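You operate a simulated robot arm through the tools that you are given. There is no shell and no other tool. Be economical: measure what you need, move in short steps, check, and stop when the job is done.

You are at the controls of a simulated robot arm. One attempt, no reset.

## Task
Put one of the firm fibre pads from the packing bench top on top of the black washer.

It is judged by the outcome, as a careful person would: the job done as asked, and still so three seconds after it is handed in. It fails if anything else is knocked over, pushed out of place, dropped, spilled or broken.

## Robot
A 6-joint arm with a two-finger parallel gripper, fixed in place. Base frame: the origin is at the foot of the arm, x ahead of it, y to its left, z up; the work surface is at about z = 0. Lengths are in mm, angles in degrees, forces in N, time in s.
With the tool pointing down near the work surface it reaches from about 180 to 460 mm from the base axis. Its first joint turns from -70.0 to 70.0 degrees. Payload 1.9 kg.
The tool frame sits at the grasp point between the pads (the TCP): z along the fingers, y along the line on which they close. The tips reach 23 mm beyond it. Largest opening 94 mm; finger width 38, thickness 10; the body of the gripper, 54 by 96 mm, starts 39 mm behind the TCP.
Orientation is told as [roll, pitch, yaw] about the base's x, y, z axes, in that order, counted from this pose: with the fingers straight down and closing along the base's y, the tool's x points along the base's -x, its y along +y and its z along -z.

## Interface
- The arm moves only by the tool send_rows. Its argument "deltas" is a list of rows, each an object of numbers (a shift or turn left out is 0, a gripper value left out holds the last): "x", "y", "z": the shift along the base's x, y, z in units of 300 mm (1.0 is 300 mm); "rx", "ry", "rz": the turn, a rotation vector about the base's x, y, z in units of 45 degrees (1.0 is 45 degrees); "jaw": the finger opening in mm, from 0 to 94. In form: [{"x": .., "y": .., "z": .., "rx": .., "ry": .., "rz": .., "jaw": ..}, ...]. A call has 1 to 12 rows; each row is the pose to reach, as a shift and turn from the pose commanded when the call began. A call with a number of a shift or a turn outside -1 to 1 is refused whole. A row lasts 0.2 s, in which the tool goes at most 50 mm and 8.6 degrees; a call with a longer step from one row to the next is refused whole, and so is a gripper value outside its range. A pose out of reach is approached as far as the arm can. The call stops where the force on the tool passes 40 N (or 10 N more than at its start, if that is more) or the arm is blocked; 0.2 s more then pass. Each finger travels about 108 mm/s and halts on what it meets, pressing with about 26 N; the grip force reading is that of the motor and also rises with nothing between the fingers. The clock runs only during rows and for 0.2 s after the last one: add rows that repeat a pose to give the fingers time. It gives the time, the measured TCP pose, the force on the tool (base axes), the opening and the grip force at its end, in the units of the frame above (readings bear some noise), and new pictures: "show" is both (left out), scene, wrist or none.
- Cameras (640 x 400 px; columns grow to the right, rows downward): "scene" is fixed at [69.2, 324.5, 428]; the picture's right is [-0.62, -0.78, 0.00], its down [-0.43, 0.34, -0.84] and it looks along [0.66, -0.52, -0.55] (base axes); focal length 229 px, centre (320, 200). "wrist" rides on the gripper at [-39, 0, -44] in the tool frame; the picture's right is [0.00, -1.00, 0.00], its down [0.97, 0.00, -0.24] and it looks along [0.24, 0.00, 0.97] (tool axes); focal length 218 px, centre (320, 200).
- pixel_to_xyz(camera, pixels): there is no depth. For up to 12 entries [column, row, z] of the newest picture of that camera ("zoom" is the newest enlarged one), the place [x, y] in the base frame at which the ray of that pixel passes the height z, good to about 2 mm. It takes no simulated time.
- enlarge(camera, box): a new picture of the part [left, top, right, bottom] of that camera's present view, enlarged. It takes no simulated time.
- close_job(): hands the job in; it is judged then, once.

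Work in short steps. Measure before you move; look again where a grasp or a placing could have gone wrong, and mend it. You have 60 turns and 120 pictures in all, those below and enlarged ones among them. Open the gripper and draw the arm clear of the work before you hand the job in, unless the task says otherwise; then end with one line.

The tools are called as a command line: name --argument value ..., lists and objects as JSON in quotes. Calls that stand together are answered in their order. send_rows: Moves the arm, as the interface text tells. Its arguments: {"type":"object","properties":{"deltas":{"type":"array"},"show":{"type":"string","enum":["both","scene","wrist","none"]}},"required":["deltas"]} The other tools are called the same way: pixel_to_xyz (camera, pixels) gives the place at which the rays of pixels pass given heights; enlarge (camera, box) takes an enlarged picture of a part of a camera's view; close_job () hands the job in.

At the start:

```text
time_s: 0.0
tool_pos: [357.6, -25.3, 284.3]
tcp_rot: [0.0, 0.0, 0.1]
wrist_force: [0.4, -0.1, -0.7]
gripper_width: 94.1
gripper_force: 0.0
```

scene: 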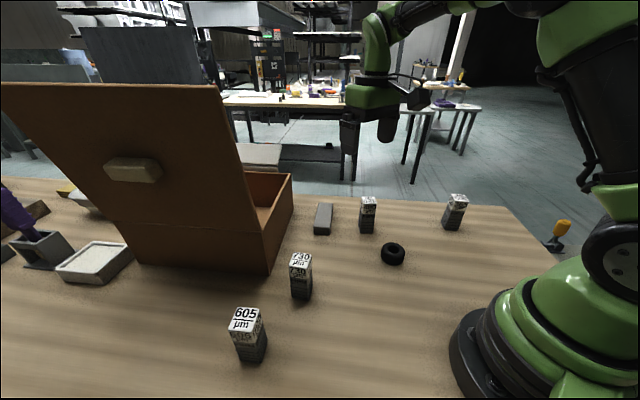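
wrist: 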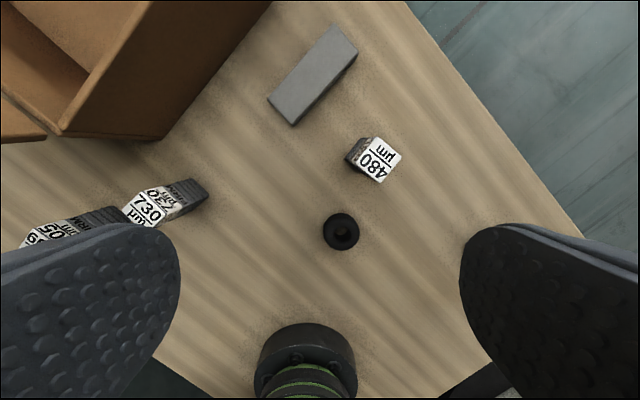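

The scene shows labelled blocks (scene (250,335), (300,275), (367,215), (455,212)), a grey block at (323,218) and the black ring at (392,254). I enlarge to identify the fibre pads.

enlarge --camera "scene" --box '[220, 180, 480, 370]'

enlarge --camera "scene" --box '[0, 150, 200, 300]'

enlarge --camera "wrist" --box '[220, 0, 480, 270]'

```text
2.11 times, centred on (350, 275) of scene
```

zoom: 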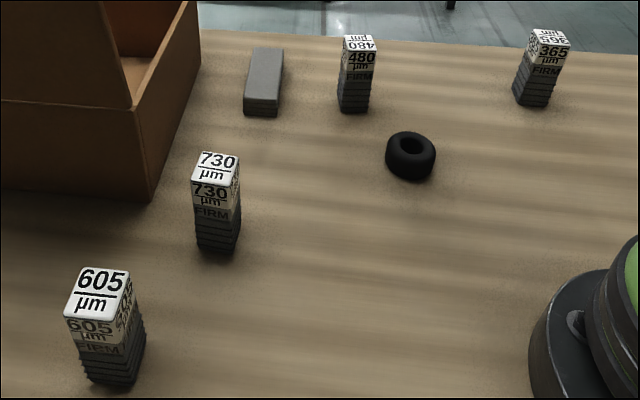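

```text
2.67 times, centred on (100, 225) of scene
```

zoom: 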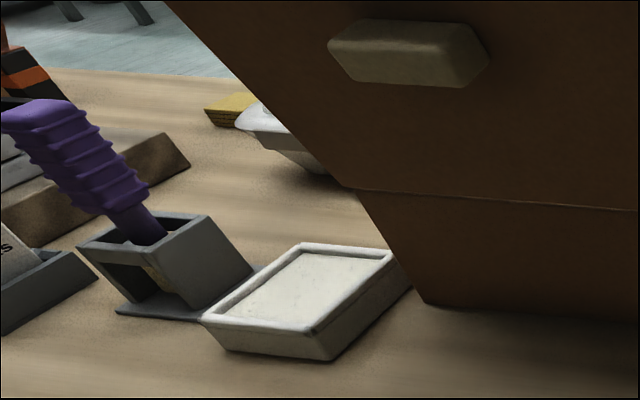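

```text
1.48 times, centred on (350, 135) of wrist
```

zoom: 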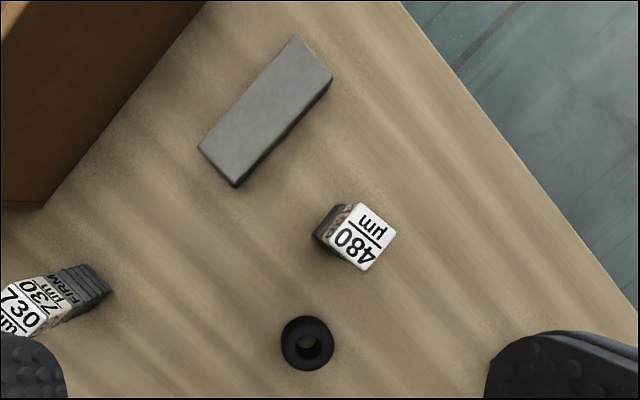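

The four blocks labelled "FIRM" (605, 730, 480, 365 µm) are the firm pads; the black ring at wrist (341,232) is the washer. I measure the 480 block and the washer.

pixel_to_xyz --camera "scene" --pixels '[[359.5, 231.4, 0], [372.3, 233.8, 0], [376, 229.5, 0], [361.8, 197.3, 40], [376, 197.3, 40], [376.5, 204.9, 40], [360.9, 203.9, 40], [361.8, 197.3, 50], [376, 197.3, 50], [392, 265, 0], [392, 248, 12], [392, 248, 20]]'

pixel_to_xyz --camera "wrist" --pixels '[[373.6, 137, 40], [400.7, 158.6, 40], [382.4, 182.3, 40], [358, 162, 40], [373.6, 137, 50], [400.7, 158.6, 50], [382.4, 182.3, 50], [358, 162, 50], [341, 231.6, 14], [323, 231, 14], [359, 231, 14], [350, 152, 0]]'

```text
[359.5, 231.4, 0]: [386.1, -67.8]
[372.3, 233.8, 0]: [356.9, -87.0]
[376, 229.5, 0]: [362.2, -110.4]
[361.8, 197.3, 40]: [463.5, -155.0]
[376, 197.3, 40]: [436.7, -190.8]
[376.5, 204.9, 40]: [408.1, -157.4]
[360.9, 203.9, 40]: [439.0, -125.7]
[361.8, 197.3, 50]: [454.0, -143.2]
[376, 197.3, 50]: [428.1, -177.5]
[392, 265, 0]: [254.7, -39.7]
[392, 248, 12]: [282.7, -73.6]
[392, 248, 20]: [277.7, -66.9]
```

```text
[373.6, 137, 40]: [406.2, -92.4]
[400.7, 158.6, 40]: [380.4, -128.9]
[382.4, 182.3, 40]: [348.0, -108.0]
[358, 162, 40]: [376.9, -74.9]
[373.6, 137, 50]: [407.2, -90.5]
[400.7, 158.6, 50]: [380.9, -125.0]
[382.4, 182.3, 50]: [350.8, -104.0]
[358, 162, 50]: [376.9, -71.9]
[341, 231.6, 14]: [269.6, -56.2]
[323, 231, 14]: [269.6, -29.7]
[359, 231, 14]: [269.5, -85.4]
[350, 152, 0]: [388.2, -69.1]
```

The 480 block stands about 95 mm tall, near (382,-88), washer near (271,-56). Before deciding I raise the arm and look into the box and behind it, to be sure which things are pads.

send_rows --deltas '[{"y": 0.12, "z": 0.1}, {"y": 0.24, "z": 0.2}, {"y": 0.36, "z": 0.28}, {"y": 0.48, "z": 0.3}, {"y": 0.5, "z": 0.3}]' --show "wrist"

```text
time_s: 1.2
tool_pos: [356.6, 126.1, 372.9]
tcp_rot: [0.0, 0.0, 0.0]
wrist_force: [-0.5, -1.1, -0.9]
gripper_width: 94.0
gripper_force: 0.1
```

wrist: 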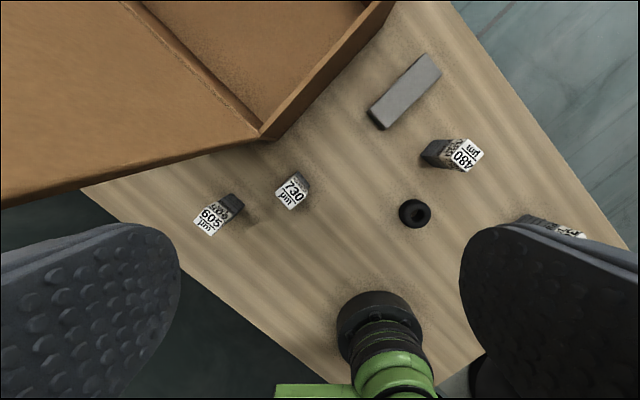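

The box looks empty in this view. I enlarge the block labels in the wrist and scene pictures to read them and see the texture.

enlarge --camera "wrist" --box '[180, 150, 330, 250]'

enlarge --camera "scene" --box '[215, 240, 325, 370]'

enlarge --camera "scene" --box '[300, 185, 480, 275]'

```text
4.00 times, centred on (255, 200) of wrist
```

zoom: 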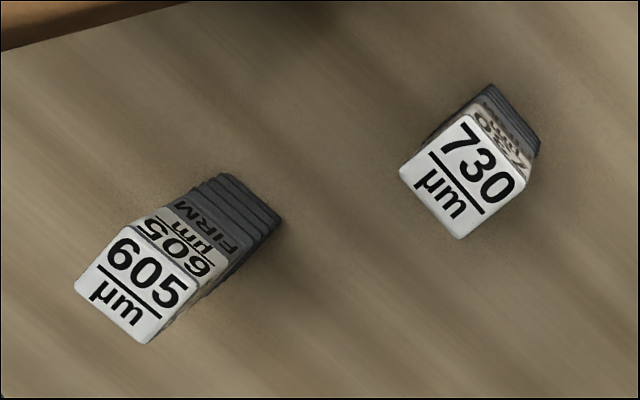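

```text
3.08 times, centred on (270, 305) of scene
```

zoom: 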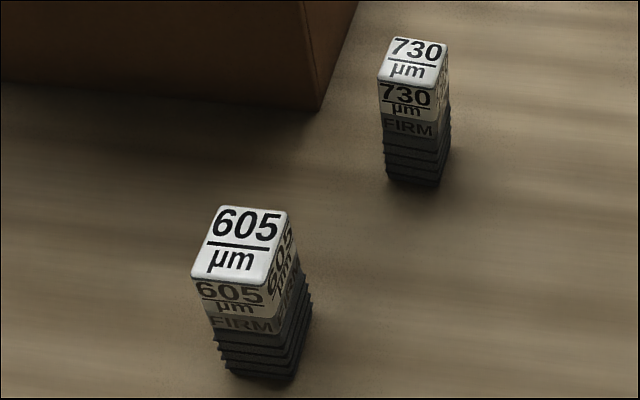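

```text
3.56 times, centred on (390, 230) of scene
```

zoom: 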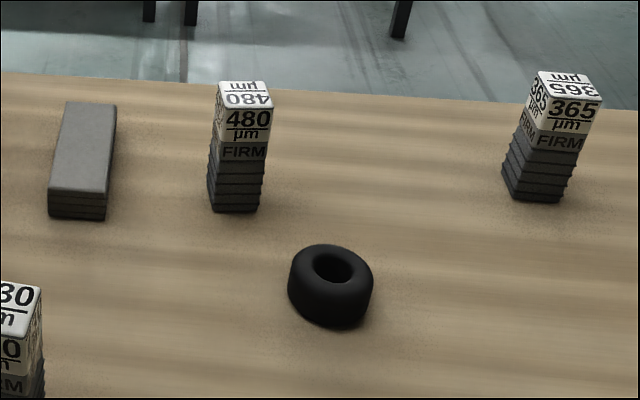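

The grey block at scene (323,218) seems to have layer lines on its end, so it might be a stack of pads. I move the wrist camera close to it to see it obliquely.

send_rows --deltas '[{"y": -0.14, "z": -0.05}, {"y": -0.28, "z": -0.1}, {"y": -0.4, "z": -0.15, "x": 0.0}, {"y": -0.45, "z": -0.25}, {"y": -0.45, "z": -0.38}, {"y": -0.45, "z": -0.38}]' --show "wrist"

enlarge --camera "scene" --box '[295, 190, 385, 246]'

enlarge --camera "scene" --box '[0, 170, 110, 240]'

```text
time_s: 2.6
tool_pos: [357.1, -7.7, 258.3]
tcp_rot: [0.0, 0.0, 0.1]
wrist_force: [0.0, -1.1, 0.0]
gripper_width: 94.0
gripper_force: 0.1
```

wrist: 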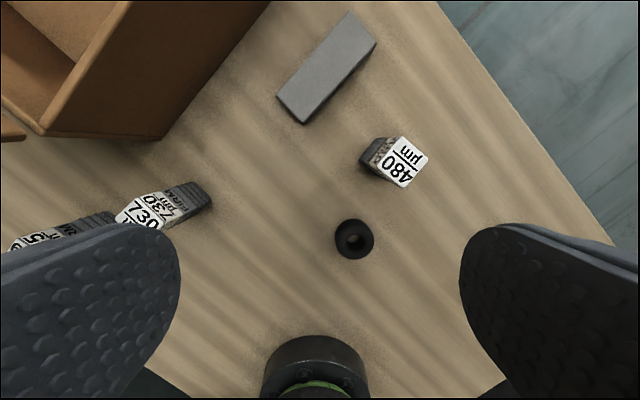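

```text
7.11 times, centred on (340, 218) of scene
```

zoom: 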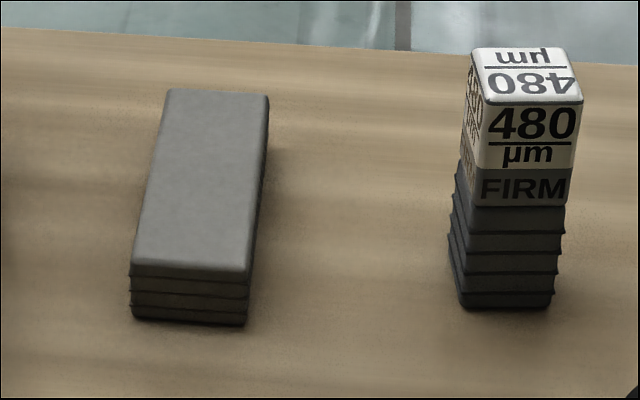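

```text
5.71 times, centred on (55, 205) of scene
```

zoom: 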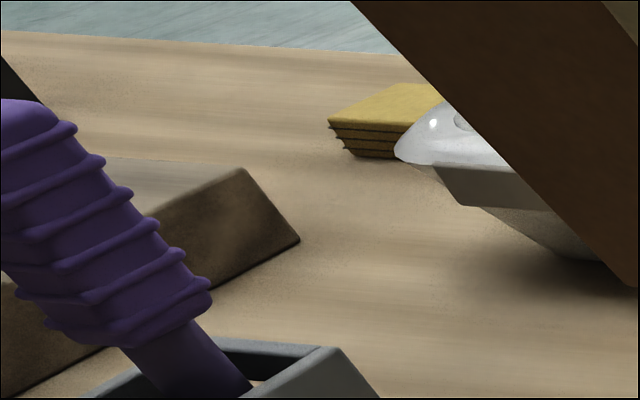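

The grey slab shows four ridges but is a single unlabelled item; the "FIRM" blocks are four alike. To rule out other candidates I raise the arm and turn the camera's top towards +y to look over the left of the bench.

send_rows --deltas '[{"z": 0.1, "rz": 0.18}, {"z": 0.2, "rz": 0.36}, {"z": 0.3, "rz": 0.54}, {"z": 0.4, "rz": 0.72}, {"z": 0.5, "rz": 0.9}, {"z": 0.5, "rz": 1.0}]' --show "none"

send_rows --deltas '[{"rz": 0.12, "rx": 0.12}, {"rz": 0.24, "rx": 0.24}, {"rz": 0.36, "rx": 0.36}, {"rz": 0.44, "rx": 0.48}, {"rz": 0.5, "rx": 0.6}, {"rz": 0.5, "rx": 0.7}, {"rz": 0.5, "rx": 0.8}]' --show "wrist"

```text
time_s: 4.0
tool_pos: [354.3, -9.8, 407.0]
tcp_rot: [-0.1, -0.1, 45.0]
wrist_force: [0.2, 0.7, -0.3]
gripper_width: 94.0
gripper_force: 0.0
out of reach, approached as far as the arm can: row 5, 6
```

```text
time_s: 5.6
tool_pos: [344.1, -4.4, 395.3]
tcp_rot: [21.6, -29.3, 62.5]
wrist_force: [0.3, 0.5, -0.8]
gripper_width: 93.9
gripper_force: 0.0
out of reach, approached as far as the arm can: row 3, 4, 5, 6, 7
```

wrist: 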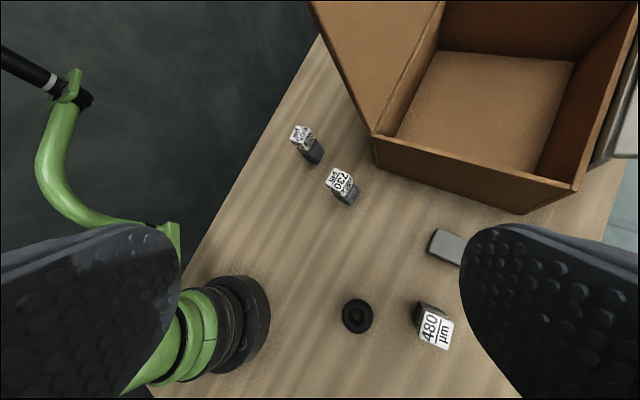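

The box is empty and the four "FIRM" blocks are the pads on the bench. I undo the tilt, aiming to get back to tool-down.

send_rows --deltas '[{"rz": -0.1, "rx": -0.15}, {"rz": -0.2, "rx": -0.3}, {"rz": -0.3, "rx": -0.45}, {"rz": -0.4, "rx": -0.6}, {"rz": -0.45, "rx": -0.72}, {"rz": -0.5, "rx": -0.8}, {"rz": -0.5, "rx": -0.8, "z": -0.1}]' --show "wrist"

```text
time_s: 7.2
tool_pos: [343.2, -3.5, 366.1]
tcp_rot: [0.0, 0.0, 44.8]
wrist_force: [-0.1, -0.2, -0.2]
gripper_width: 93.7
gripper_force: 0.1
```

wrist: 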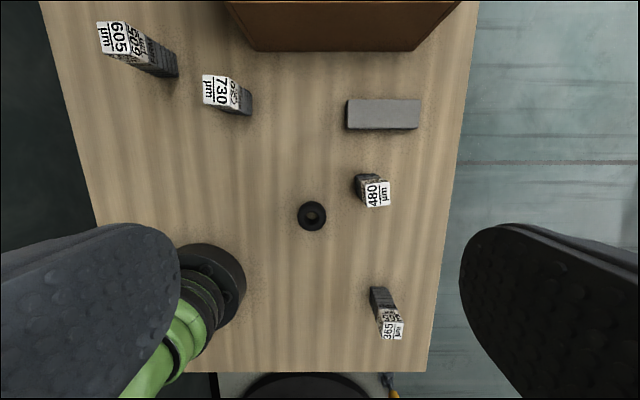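

Tool is upright, and the 480 block at wrist (373,190) is nearly aligned with the picture axes. I enlarge to measure its position and angle.

enlarge --camera "wrist" --box '[280, 150, 410, 240]'

```text
4.44 times, centred on (345, 195) of wrist
```

zoom: 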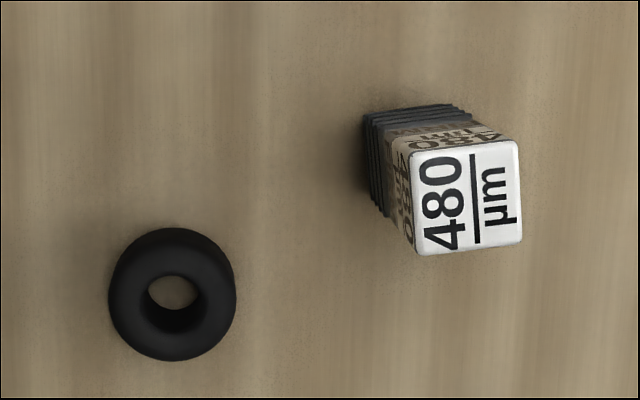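

pixel_to_xyz --camera "zoom" --pixels '[[410, 153, 95], [516, 141, 95], [522, 244, 95], [417, 254, 95], [366, 113, 0], [447, 105, 0], [386, 216, 0], [108, 300, 12], [236, 285, 12], [172, 228, 20], [172, 361, 20], [172, 292, 25]]'

```text
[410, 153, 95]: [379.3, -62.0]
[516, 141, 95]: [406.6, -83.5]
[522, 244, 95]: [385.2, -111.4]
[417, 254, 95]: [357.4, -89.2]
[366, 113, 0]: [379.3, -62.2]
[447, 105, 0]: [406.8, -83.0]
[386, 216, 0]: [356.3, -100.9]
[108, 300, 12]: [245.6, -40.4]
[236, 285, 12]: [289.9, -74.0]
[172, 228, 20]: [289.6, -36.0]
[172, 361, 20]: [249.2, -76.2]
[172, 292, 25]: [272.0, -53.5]
```

The block's top and base corners agree at height 95 mm: centre (382,-86.5), faces along -38.5°/52°, so yaw about 51.5. The washer centre is about (269,-56.5). I go above the block, yawed, and part way down.

send_rows --deltas '[{"x": 0.065, "y": -0.138, "rz": 0.07}, {"x": 0.129, "y": -0.277, "rz": 0.144}, {"x": 0.129, "y": -0.277, "rz": 0.144, "z": -0.15}, {"x": 0.129, "y": -0.277, "rz": 0.144, "z": -0.3}, {"x": 0.129, "y": -0.277, "rz": 0.144, "z": -0.45}, {"x": 0.129, "y": -0.277, "rz": 0.144, "z": -0.58}, {"x": 0.129, "y": -0.277, "rz": 0.144, "z": -0.58}]'

```text
time_s: 8.8
tool_pos: [383.8, -88.1, 190.3]
tcp_rot: [0.0, -0.2, 51.4]
wrist_force: [0.1, -0.7, -0.4]
gripper_width: 94.1
gripper_force: 0.1
out of reach, approached as far as the arm can: row 2
```

scene: 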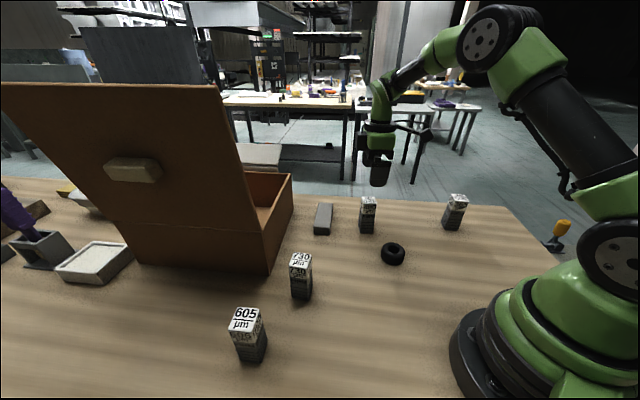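
wrist: 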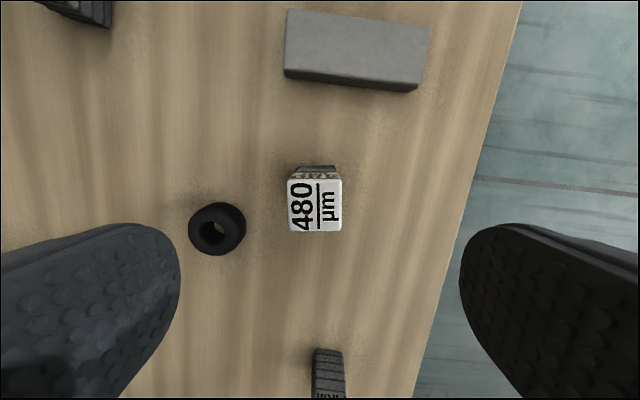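

Block is square to the picture at (315,205). I measure its top and the washer again from here.

pixel_to_xyz --camera "wrist" --pixels '[[288, 179, 95], [341, 179, 95], [341, 231, 95], [288, 231, 95], [189, 228, 12], [246, 228, 12], [216, 202, 20], [216, 255, 20]]'

enlarge --camera "wrist" --box '[170, 180, 270, 270]'

```text
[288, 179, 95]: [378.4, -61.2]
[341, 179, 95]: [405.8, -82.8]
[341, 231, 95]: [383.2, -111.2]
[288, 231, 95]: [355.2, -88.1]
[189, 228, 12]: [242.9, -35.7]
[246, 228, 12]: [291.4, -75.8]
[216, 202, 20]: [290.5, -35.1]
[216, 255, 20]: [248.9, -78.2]
```

```text
4.44 times, centred on (220, 225) of wrist
```

zoom: 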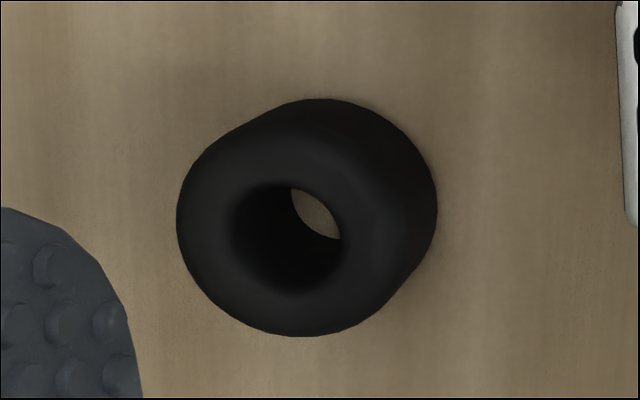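

Block centre is (380.7,-85.8). I correct by a few mm, descend to TCP z≈66 and close.

send_rows --deltas '[{"x": -0.0103, "y": 0.0077, "z": -0.1}, {"x": -0.0103, "y": 0.0077, "z": -0.2}, {"x": -0.0103, "y": 0.0077, "z": -0.3}, {"x": -0.0103, "y": 0.0077, "z": -0.37}, {"x": -0.0103, "y": 0.0077, "z": -0.413}, {"x": -0.0103, "y": 0.0077, "z": -0.413}]'

send_rows --deltas '[{"jaw": 60}, {"jaw": 45}, {"jaw": 30}, {"jaw": 30}, {"jaw": 30}]'

```text
time_s: 10.2
tool_pos: [379.8, -83.1, 69.1]
tcp_rot: [0.0, -0.1, 51.5]
wrist_force: [0.3, -0.3, 0.1]
gripper_width: 94.2
gripper_force: 0.0
```

scene: 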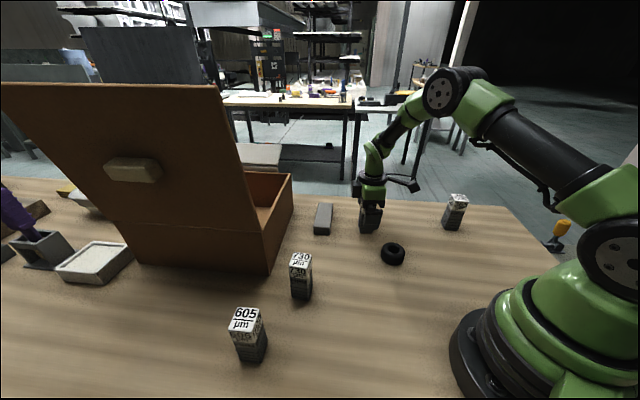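
wrist: 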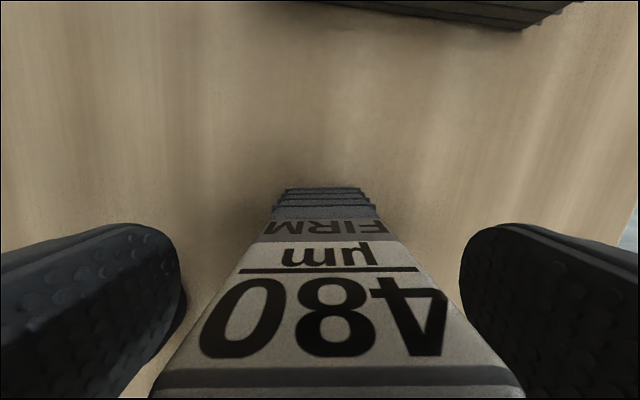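

```text
time_s: 11.4
tool_pos: [380.1, -84.2, 70.1]
tcp_rot: [0.0, 0.1, 51.6]
wrist_force: [1.3, -1.2, -0.4]
gripper_width: 35.9
gripper_force: 26.0
```

scene: 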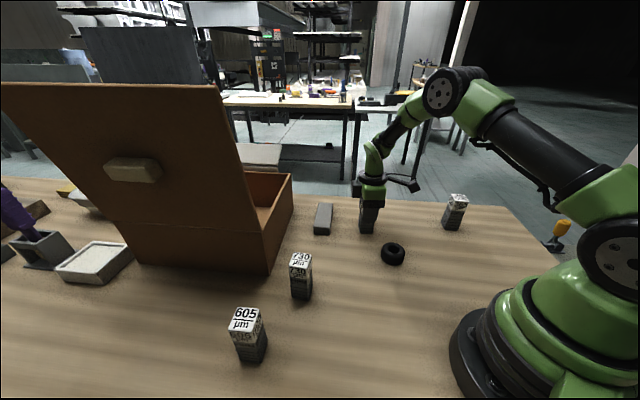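
wrist: 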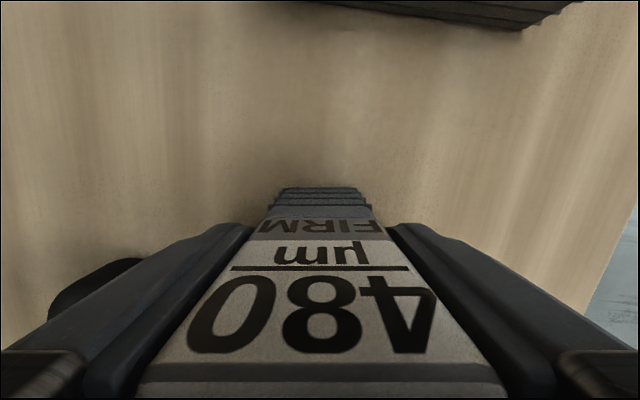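

Gripped (width 35.9, 26 N). I lift straight up about 70 mm and check that it holds.

send_rows --deltas '[{"z": 0.05}, {"z": 0.12}, {"z": 0.2}, {"z": 0.25}, {"z": 0.25}]'

enlarge --camera "scene" --box '[310, 160, 470, 275]'

```text
time_s: 12.6
tool_pos: [378.0, -85.3, 144.2]
tcp_rot: [0.0, 0.0, 51.5]
wrist_force: [-0.1, 0.3, -1.9]
gripper_width: 35.9
gripper_force: 26.2
```

scene: 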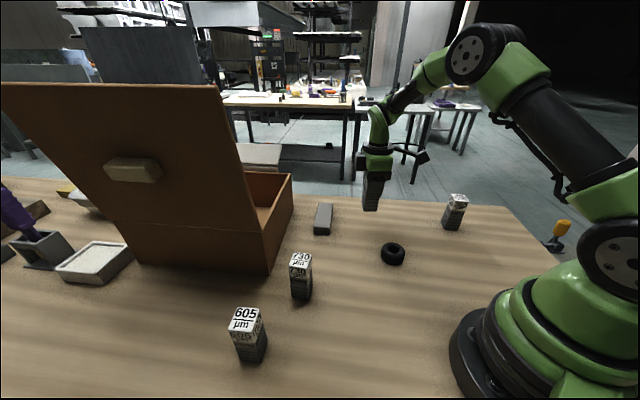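
wrist: 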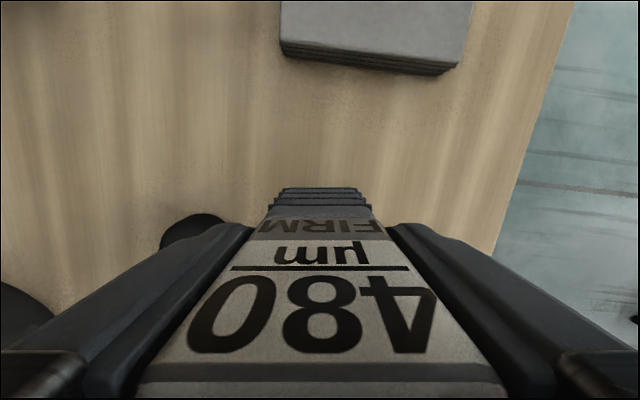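

```text
3.48 times, centred on (390, 218) of scene
```

zoom: 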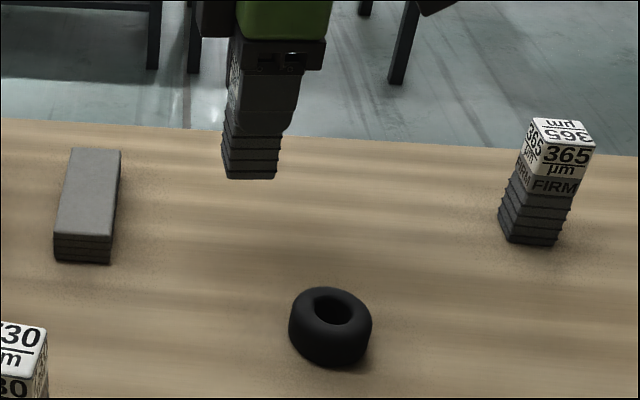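

The block holds, hanging level, bottom about 70 mm below the TCP. To find the washer's centre and height well, I move so that the wrist camera is straight above it.

send_rows --deltas '[{"z": 0.06, "x": -0.05}, {"z": 0.12, "x": -0.15}, {"z": 0.12, "x": -0.27}, {"z": 0.12, "x": -0.38}, {"z": 0.12, "x": -0.443}, {"z": 0.12, "x": -0.443}]'

enlarge --camera "wrist" --box '[240, 90, 400, 190]'

```text
time_s: 14.0
tool_pos: [245.5, -86.8, 180.1]
tcp_rot: [-0.1, -0.1, 51.4]
wrist_force: [0.8, -0.5, -2.5]
gripper_width: 36.0
gripper_force: 25.9
```

scene: 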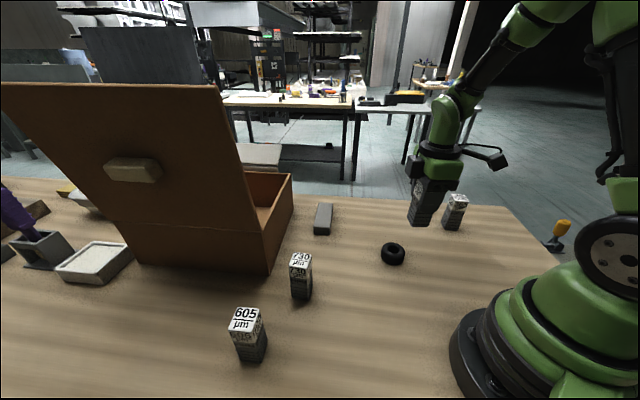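
wrist: 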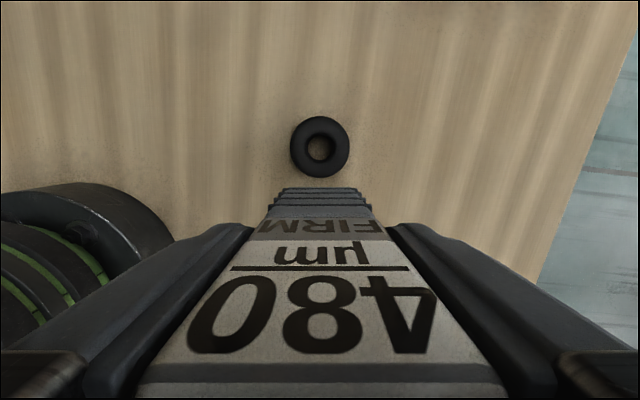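

```text
4.00 times, centred on (320, 140) of wrist
```

zoom: 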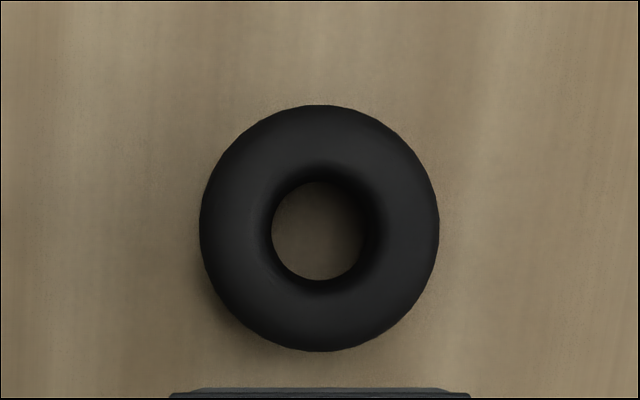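

The view is nearly vertical; washer outline in the zoom spans columns 200–440, rows 105–352. I measure its centre at two heights.

pixel_to_xyz --camera "zoom" --pixels '[[320, 228.5, 10], [320, 228.5, 25], [200, 228, 15], [440, 228, 15], [320, 105, 15], [320, 352, 15], [318, 231, 0]]'

pixel_to_xyz --camera "scene" --pixels '[[393.7, 245, 20], [393.7, 245, 30], [385, 266, 0], [379.5, 245, 15]]'

enlarge --camera "scene" --box '[372, 235, 412, 271]'

```text
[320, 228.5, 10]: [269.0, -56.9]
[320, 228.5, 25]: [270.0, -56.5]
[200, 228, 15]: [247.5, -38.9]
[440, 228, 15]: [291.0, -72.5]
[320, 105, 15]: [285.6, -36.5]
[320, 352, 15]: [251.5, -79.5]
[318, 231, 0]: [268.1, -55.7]
```

```text
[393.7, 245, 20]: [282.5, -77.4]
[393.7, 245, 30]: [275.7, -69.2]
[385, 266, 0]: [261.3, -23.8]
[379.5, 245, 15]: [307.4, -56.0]
```

```text
11.11 times, centred on (392, 253) of scene
```

zoom: 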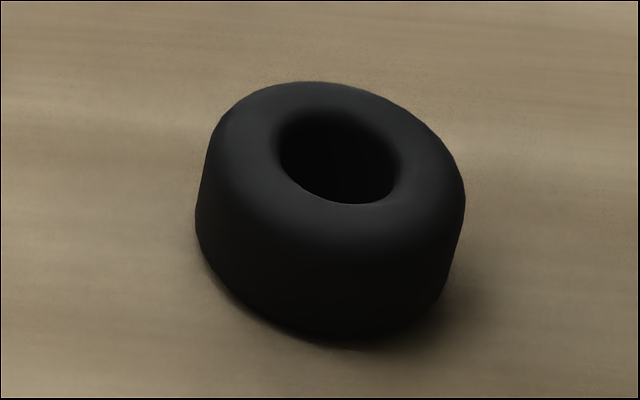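

pixel_to_xyz --camera "zoom" --pixels '[[336, 155, 25], [336, 155, 30], [336, 155, 35], [320, 82, 25], [320, 82, 30], [330, 340, 0], [340, 203, 25], [340, 203, 30], [340, 108, 30]]'

```text
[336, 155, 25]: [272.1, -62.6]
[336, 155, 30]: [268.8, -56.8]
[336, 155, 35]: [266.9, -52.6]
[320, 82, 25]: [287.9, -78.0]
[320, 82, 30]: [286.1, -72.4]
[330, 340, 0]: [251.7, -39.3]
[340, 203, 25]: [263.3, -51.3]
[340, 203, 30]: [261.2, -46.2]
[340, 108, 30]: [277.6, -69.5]
```

Washer centre is (269.3,-56.7) and its height about 29–30 mm, so the TCP should rest near z≈99. I move above it and down to z≈115, then look.

send_rows --deltas '[{"x": 0.04, "y": 0.05}, {"x": 0.081, "y": 0.103}, {"x": 0.081, "y": 0.103, "z": -0.1}, {"x": 0.081, "y": 0.103, "z": -0.18}, {"x": 0.081, "y": 0.103, "z": -0.217}, {"x": 0.081, "y": 0.103, "z": -0.217}]'

enlarge --camera "scene" --box '[350, 190, 440, 275]'

```text
time_s: 15.4
tool_pos: [271.3, -53.0, 111.6]
tcp_rot: [0.0, -0.1, 51.4]
wrist_force: [0.4, -0.7, -2.3]
gripper_width: 35.9
gripper_force: 26.2
```

scene: 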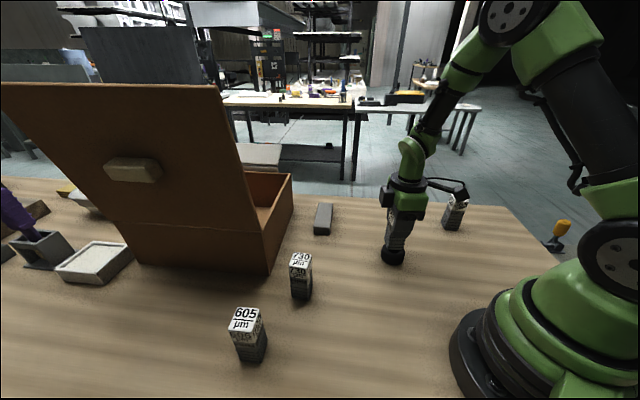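
wrist: 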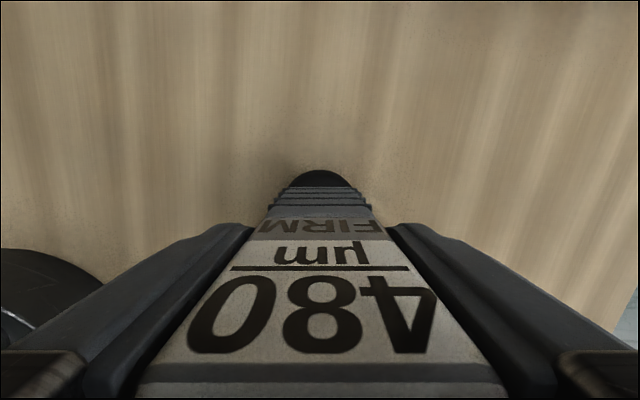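

```text
4.71 times, centred on (395, 232) of scene
```

zoom: 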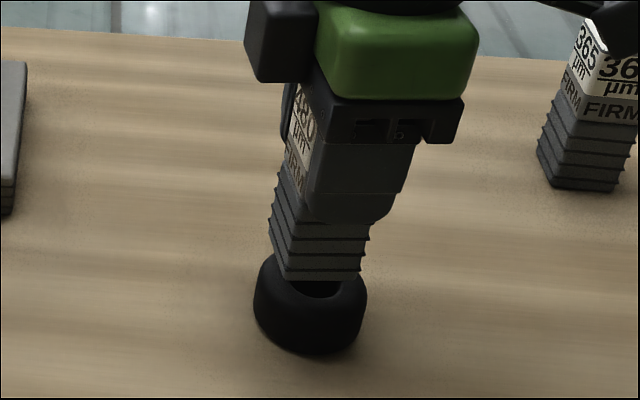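

The block hangs about 12 mm above the washer. The reading (271.3,-53.0) is ~3 mm off the intended (269.8,-56); I repeat the pose to get a fresh reading.

send_rows --deltas '[{"z": 0}]' --show "none"

send_rows --deltas '[{"z": 0}]' --show "none"

pixel_to_xyz --camera "zoom" --pixels '[[287, 278, 41], [361, 279, 41], [287, 278, 38], [361, 279, 38], [368, 239, 41]]'

```text
time_s: 15.8
tool_pos: [272.1, -52.6, 114.5]
tcp_rot: [0.0, 0.0, 51.5]
wrist_force: [0.2, -0.4, -2.4]
gripper_width: 35.9
gripper_force: 26.4
```

```text
time_s: 16.2
tool_pos: [270.4, -54.6, 112.9]
tcp_rot: [0.0, 0.0, 51.5]
wrist_force: [0.2, 0.1, -2.3]
gripper_width: 35.9
gripper_force: 25.7
```

```text
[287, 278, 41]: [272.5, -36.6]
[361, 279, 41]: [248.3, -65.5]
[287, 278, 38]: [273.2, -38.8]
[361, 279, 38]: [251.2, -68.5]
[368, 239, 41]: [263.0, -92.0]
```

Mean reading (271.3,-53.4,113): about 3 mm too far along the finger-width direction, while the closing direction is centred (washer at columns 290–352, block base centre 322). I shift (-1.7,-2.3) mm and lower slowly to contact.

send_rows --deltas '[{"x": -0.0057, "y": -0.0077}, {"x": -0.0057, "y": -0.0077, "z": -0.015}, {"x": -0.0057, "y": -0.0077, "z": -0.03}, {"x": -0.0057, "y": -0.0077, "z": -0.035}, {"x": -0.0057, "y": -0.0077, "z": -0.035}]'

enlarge --camera "scene" --box '[350, 190, 440, 275]'

```text
time_s: 17.4
tool_pos: [269.0, -57.0, 104.0]
tcp_rot: [0.1, -0.1, 51.5]
wrist_force: [1.2, 0.3, -2.3]
gripper_width: 36.0
gripper_force: 26.0
```

scene: 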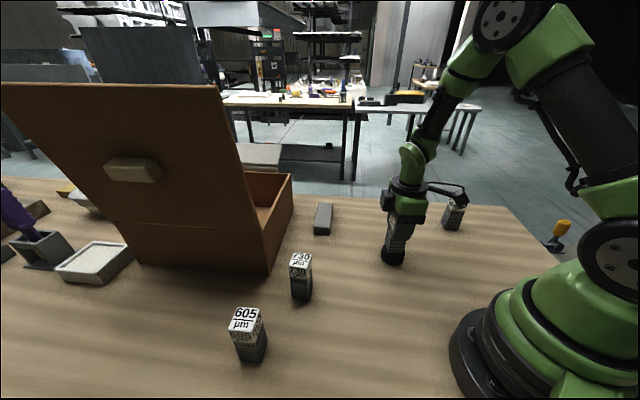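
wrist: 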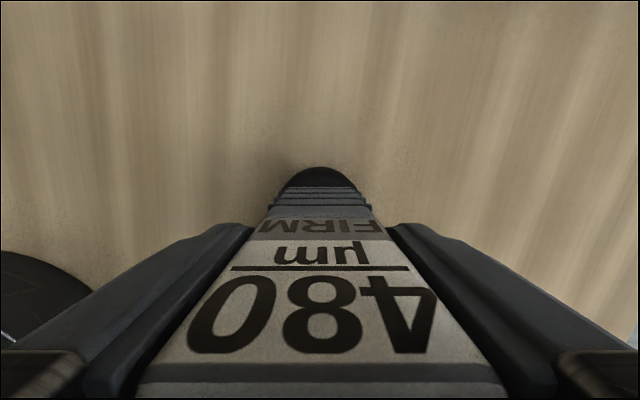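

```text
4.71 times, centred on (395, 232) of scene
```

zoom: 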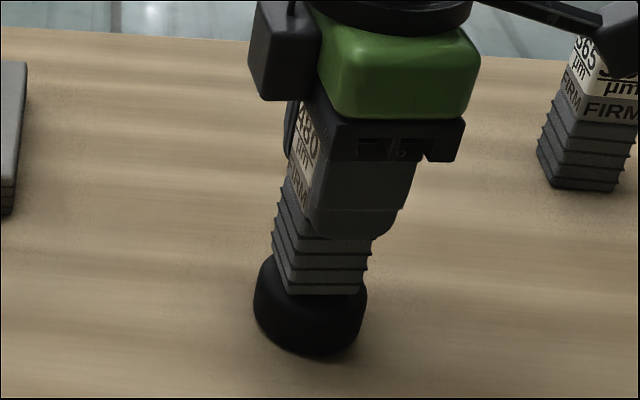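

Contact not yet reached. I zoom the wrist view to check the centring of the washer against the block's base.

enlarge --camera "wrist" --box '[260, 150, 380, 225]'

enlarge --camera "scene" --box '[372, 235, 412, 271]'

```text
5.33 times, centred on (320, 188) of wrist
```

zoom: 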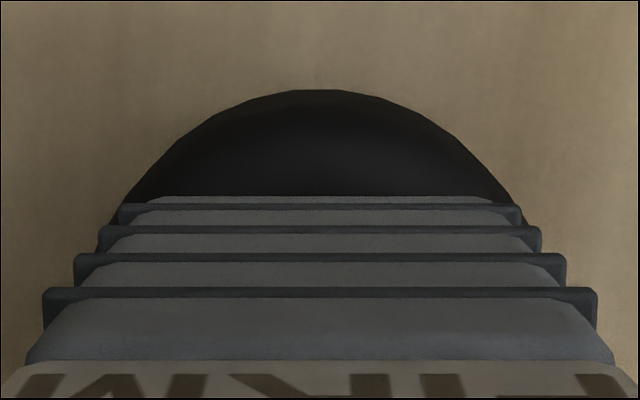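

```text
11.11 times, centred on (392, 253) of scene
```

zoom: 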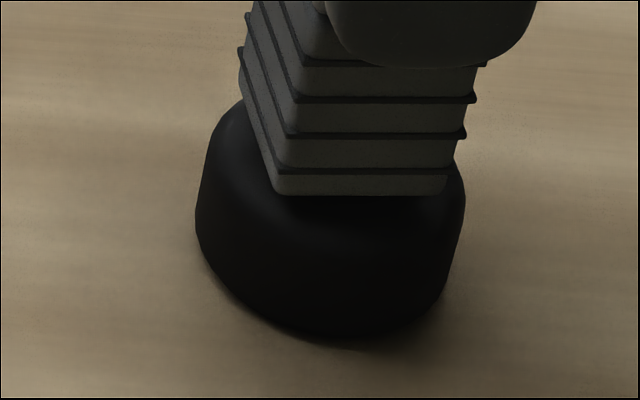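

Closing direction is centred within 1 mm; the other needs about +1.5 mm. I shift it and lower in small steps watching the force.

send_rows --deltas '[{"x": 0.003, "y": 0.004}, {"x": 0.003, "y": 0.004, "z": -0.005}, {"x": 0.003, "y": 0.004, "z": -0.01}, {"x": 0.003, "y": 0.004, "z": -0.01}]' --show "none"

send_rows --deltas '[{"z": -0.003}, {"z": -0.005}, {"z": -0.005}]' --show "scene"

enlarge --camera "scene" --box '[372, 235, 412, 271]'

```text
time_s: 18.4
tool_pos: [270.0, -53.2, 101.4]
tcp_rot: [0.0, 0.0, 51.4]
wrist_force: [-0.2, 2.1, -2.1]
gripper_width: 36.0
gripper_force: 25.3
```

```text
time_s: 19.2
tool_pos: [270.4, -55.6, 98.8]
tcp_rot: [-0.2, -0.1, 51.3]
wrist_force: [-0.7, 1.7, 14.5]
gripper_width: 35.7
gripper_force: 25.9
```

scene: 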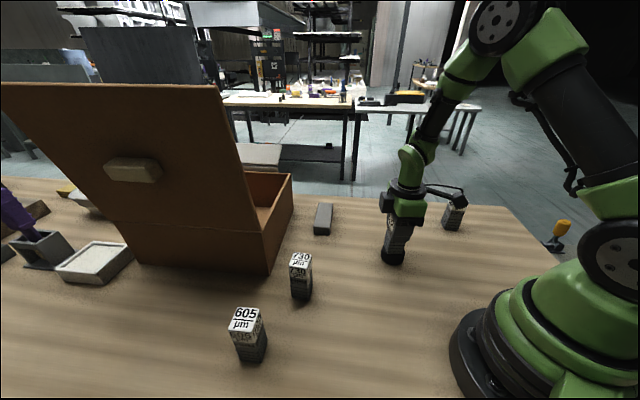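

```text
11.11 times, centred on (392, 253) of scene
```

zoom: 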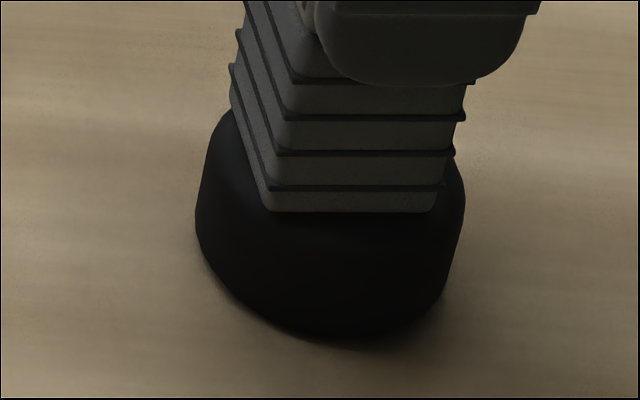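

Contact at TCP z≈98.8 (force +16 N), and the block base (centre ≈(335,161) in the zoom) sits over the ring centre (336,155). I ease off slightly and open.

send_rows --deltas '[{"z": 0.002}, {"z": 0.002}]' --show "none"

send_rows --deltas '[{"jaw": 38}, {"jaw": 44}, {"jaw": 60}, {"jaw": 80}, {"jaw": 80}]'

```text
time_s: 19.8
tool_pos: [269.9, -54.4, 100.8]
tcp_rot: [0.0, -0.1, 51.5]
wrist_force: [-0.2, -0.5, -1.3]
gripper_width: 36.1
gripper_force: 26.1
```

```text
time_s: 21.0
tool_pos: [269.3, -54.6, 99.0]
tcp_rot: [0.0, 0.0, 51.5]
wrist_force: [0.5, 0.3, -0.4]
gripper_width: 80.1
gripper_force: 0.1
```

scene: 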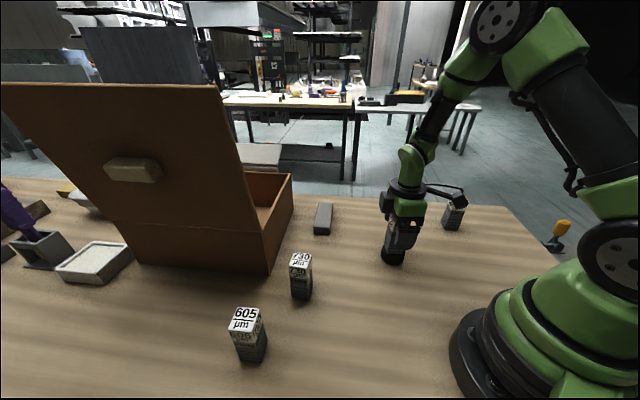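
wrist: 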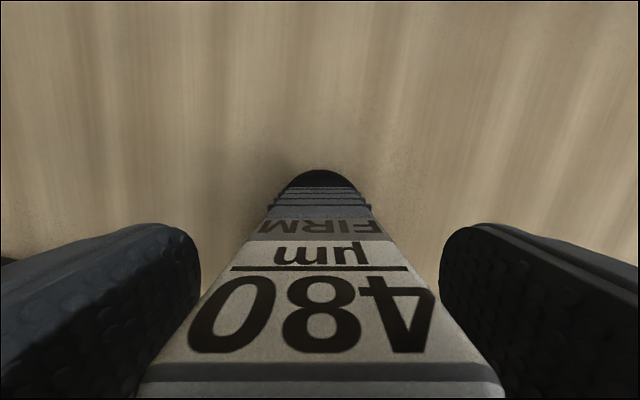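

The block stands upright between the open fingers. I rise straight up clear of it.

send_rows --deltas '[{"z": 0.06}, {"z": 0.15}, {"z": 0.28}, {"z": 0.42}, {"z": 0.5}, {"z": 0.5, "x": 0.1}, {"z": 0.5, "x": 0.2}, {"z": 0.5, "x": 0.2}]'

enlarge --camera "scene" --box '[340, 180, 450, 275]'

```text
time_s: 22.8
tool_pos: [329.5, -54.5, 248.8]
tcp_rot: [0.0, 0.0, 51.5]
wrist_force: [-0.3, 0.3, 0.7]
gripper_width: 80.0
gripper_force: 0.0
```

scene: 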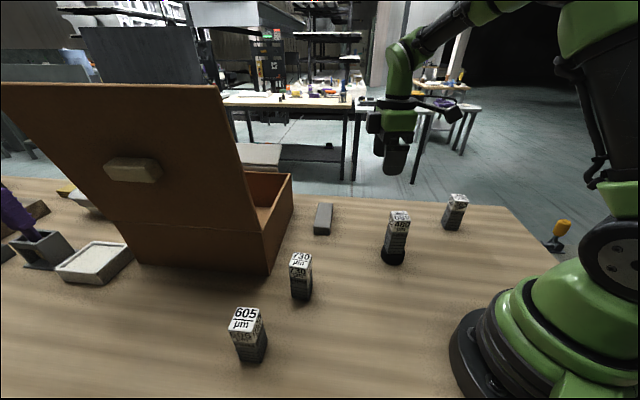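
wrist: 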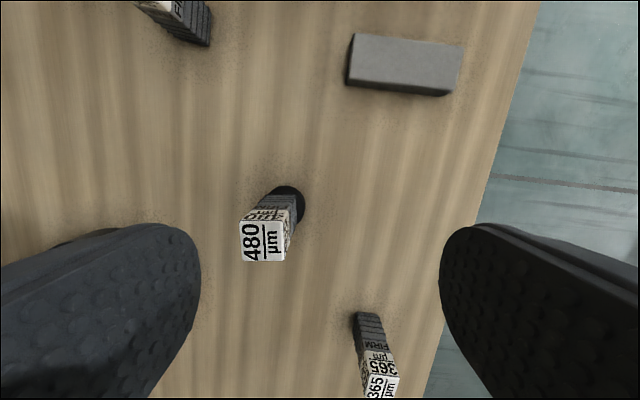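

```text
4.21 times, centred on (395, 228) of scene
```

zoom: 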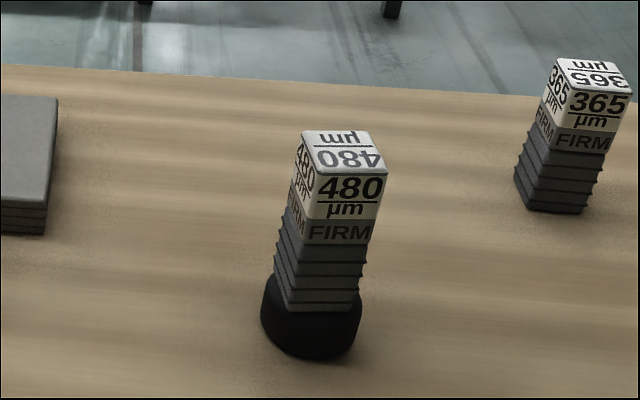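

The 480 µm FIRM pad stands upright and centred on the washer, everything else is untouched, and the arm is clear with the gripper open. I hand in.

close_job

```text
The job is handed in.
```

I put the 480 µm pad on top of the black washer, where it stands upright and roughly centred. I took the four blocks labelled "FIRM" to be the firm fibre pads; in the last pictures nothing else looked moved.
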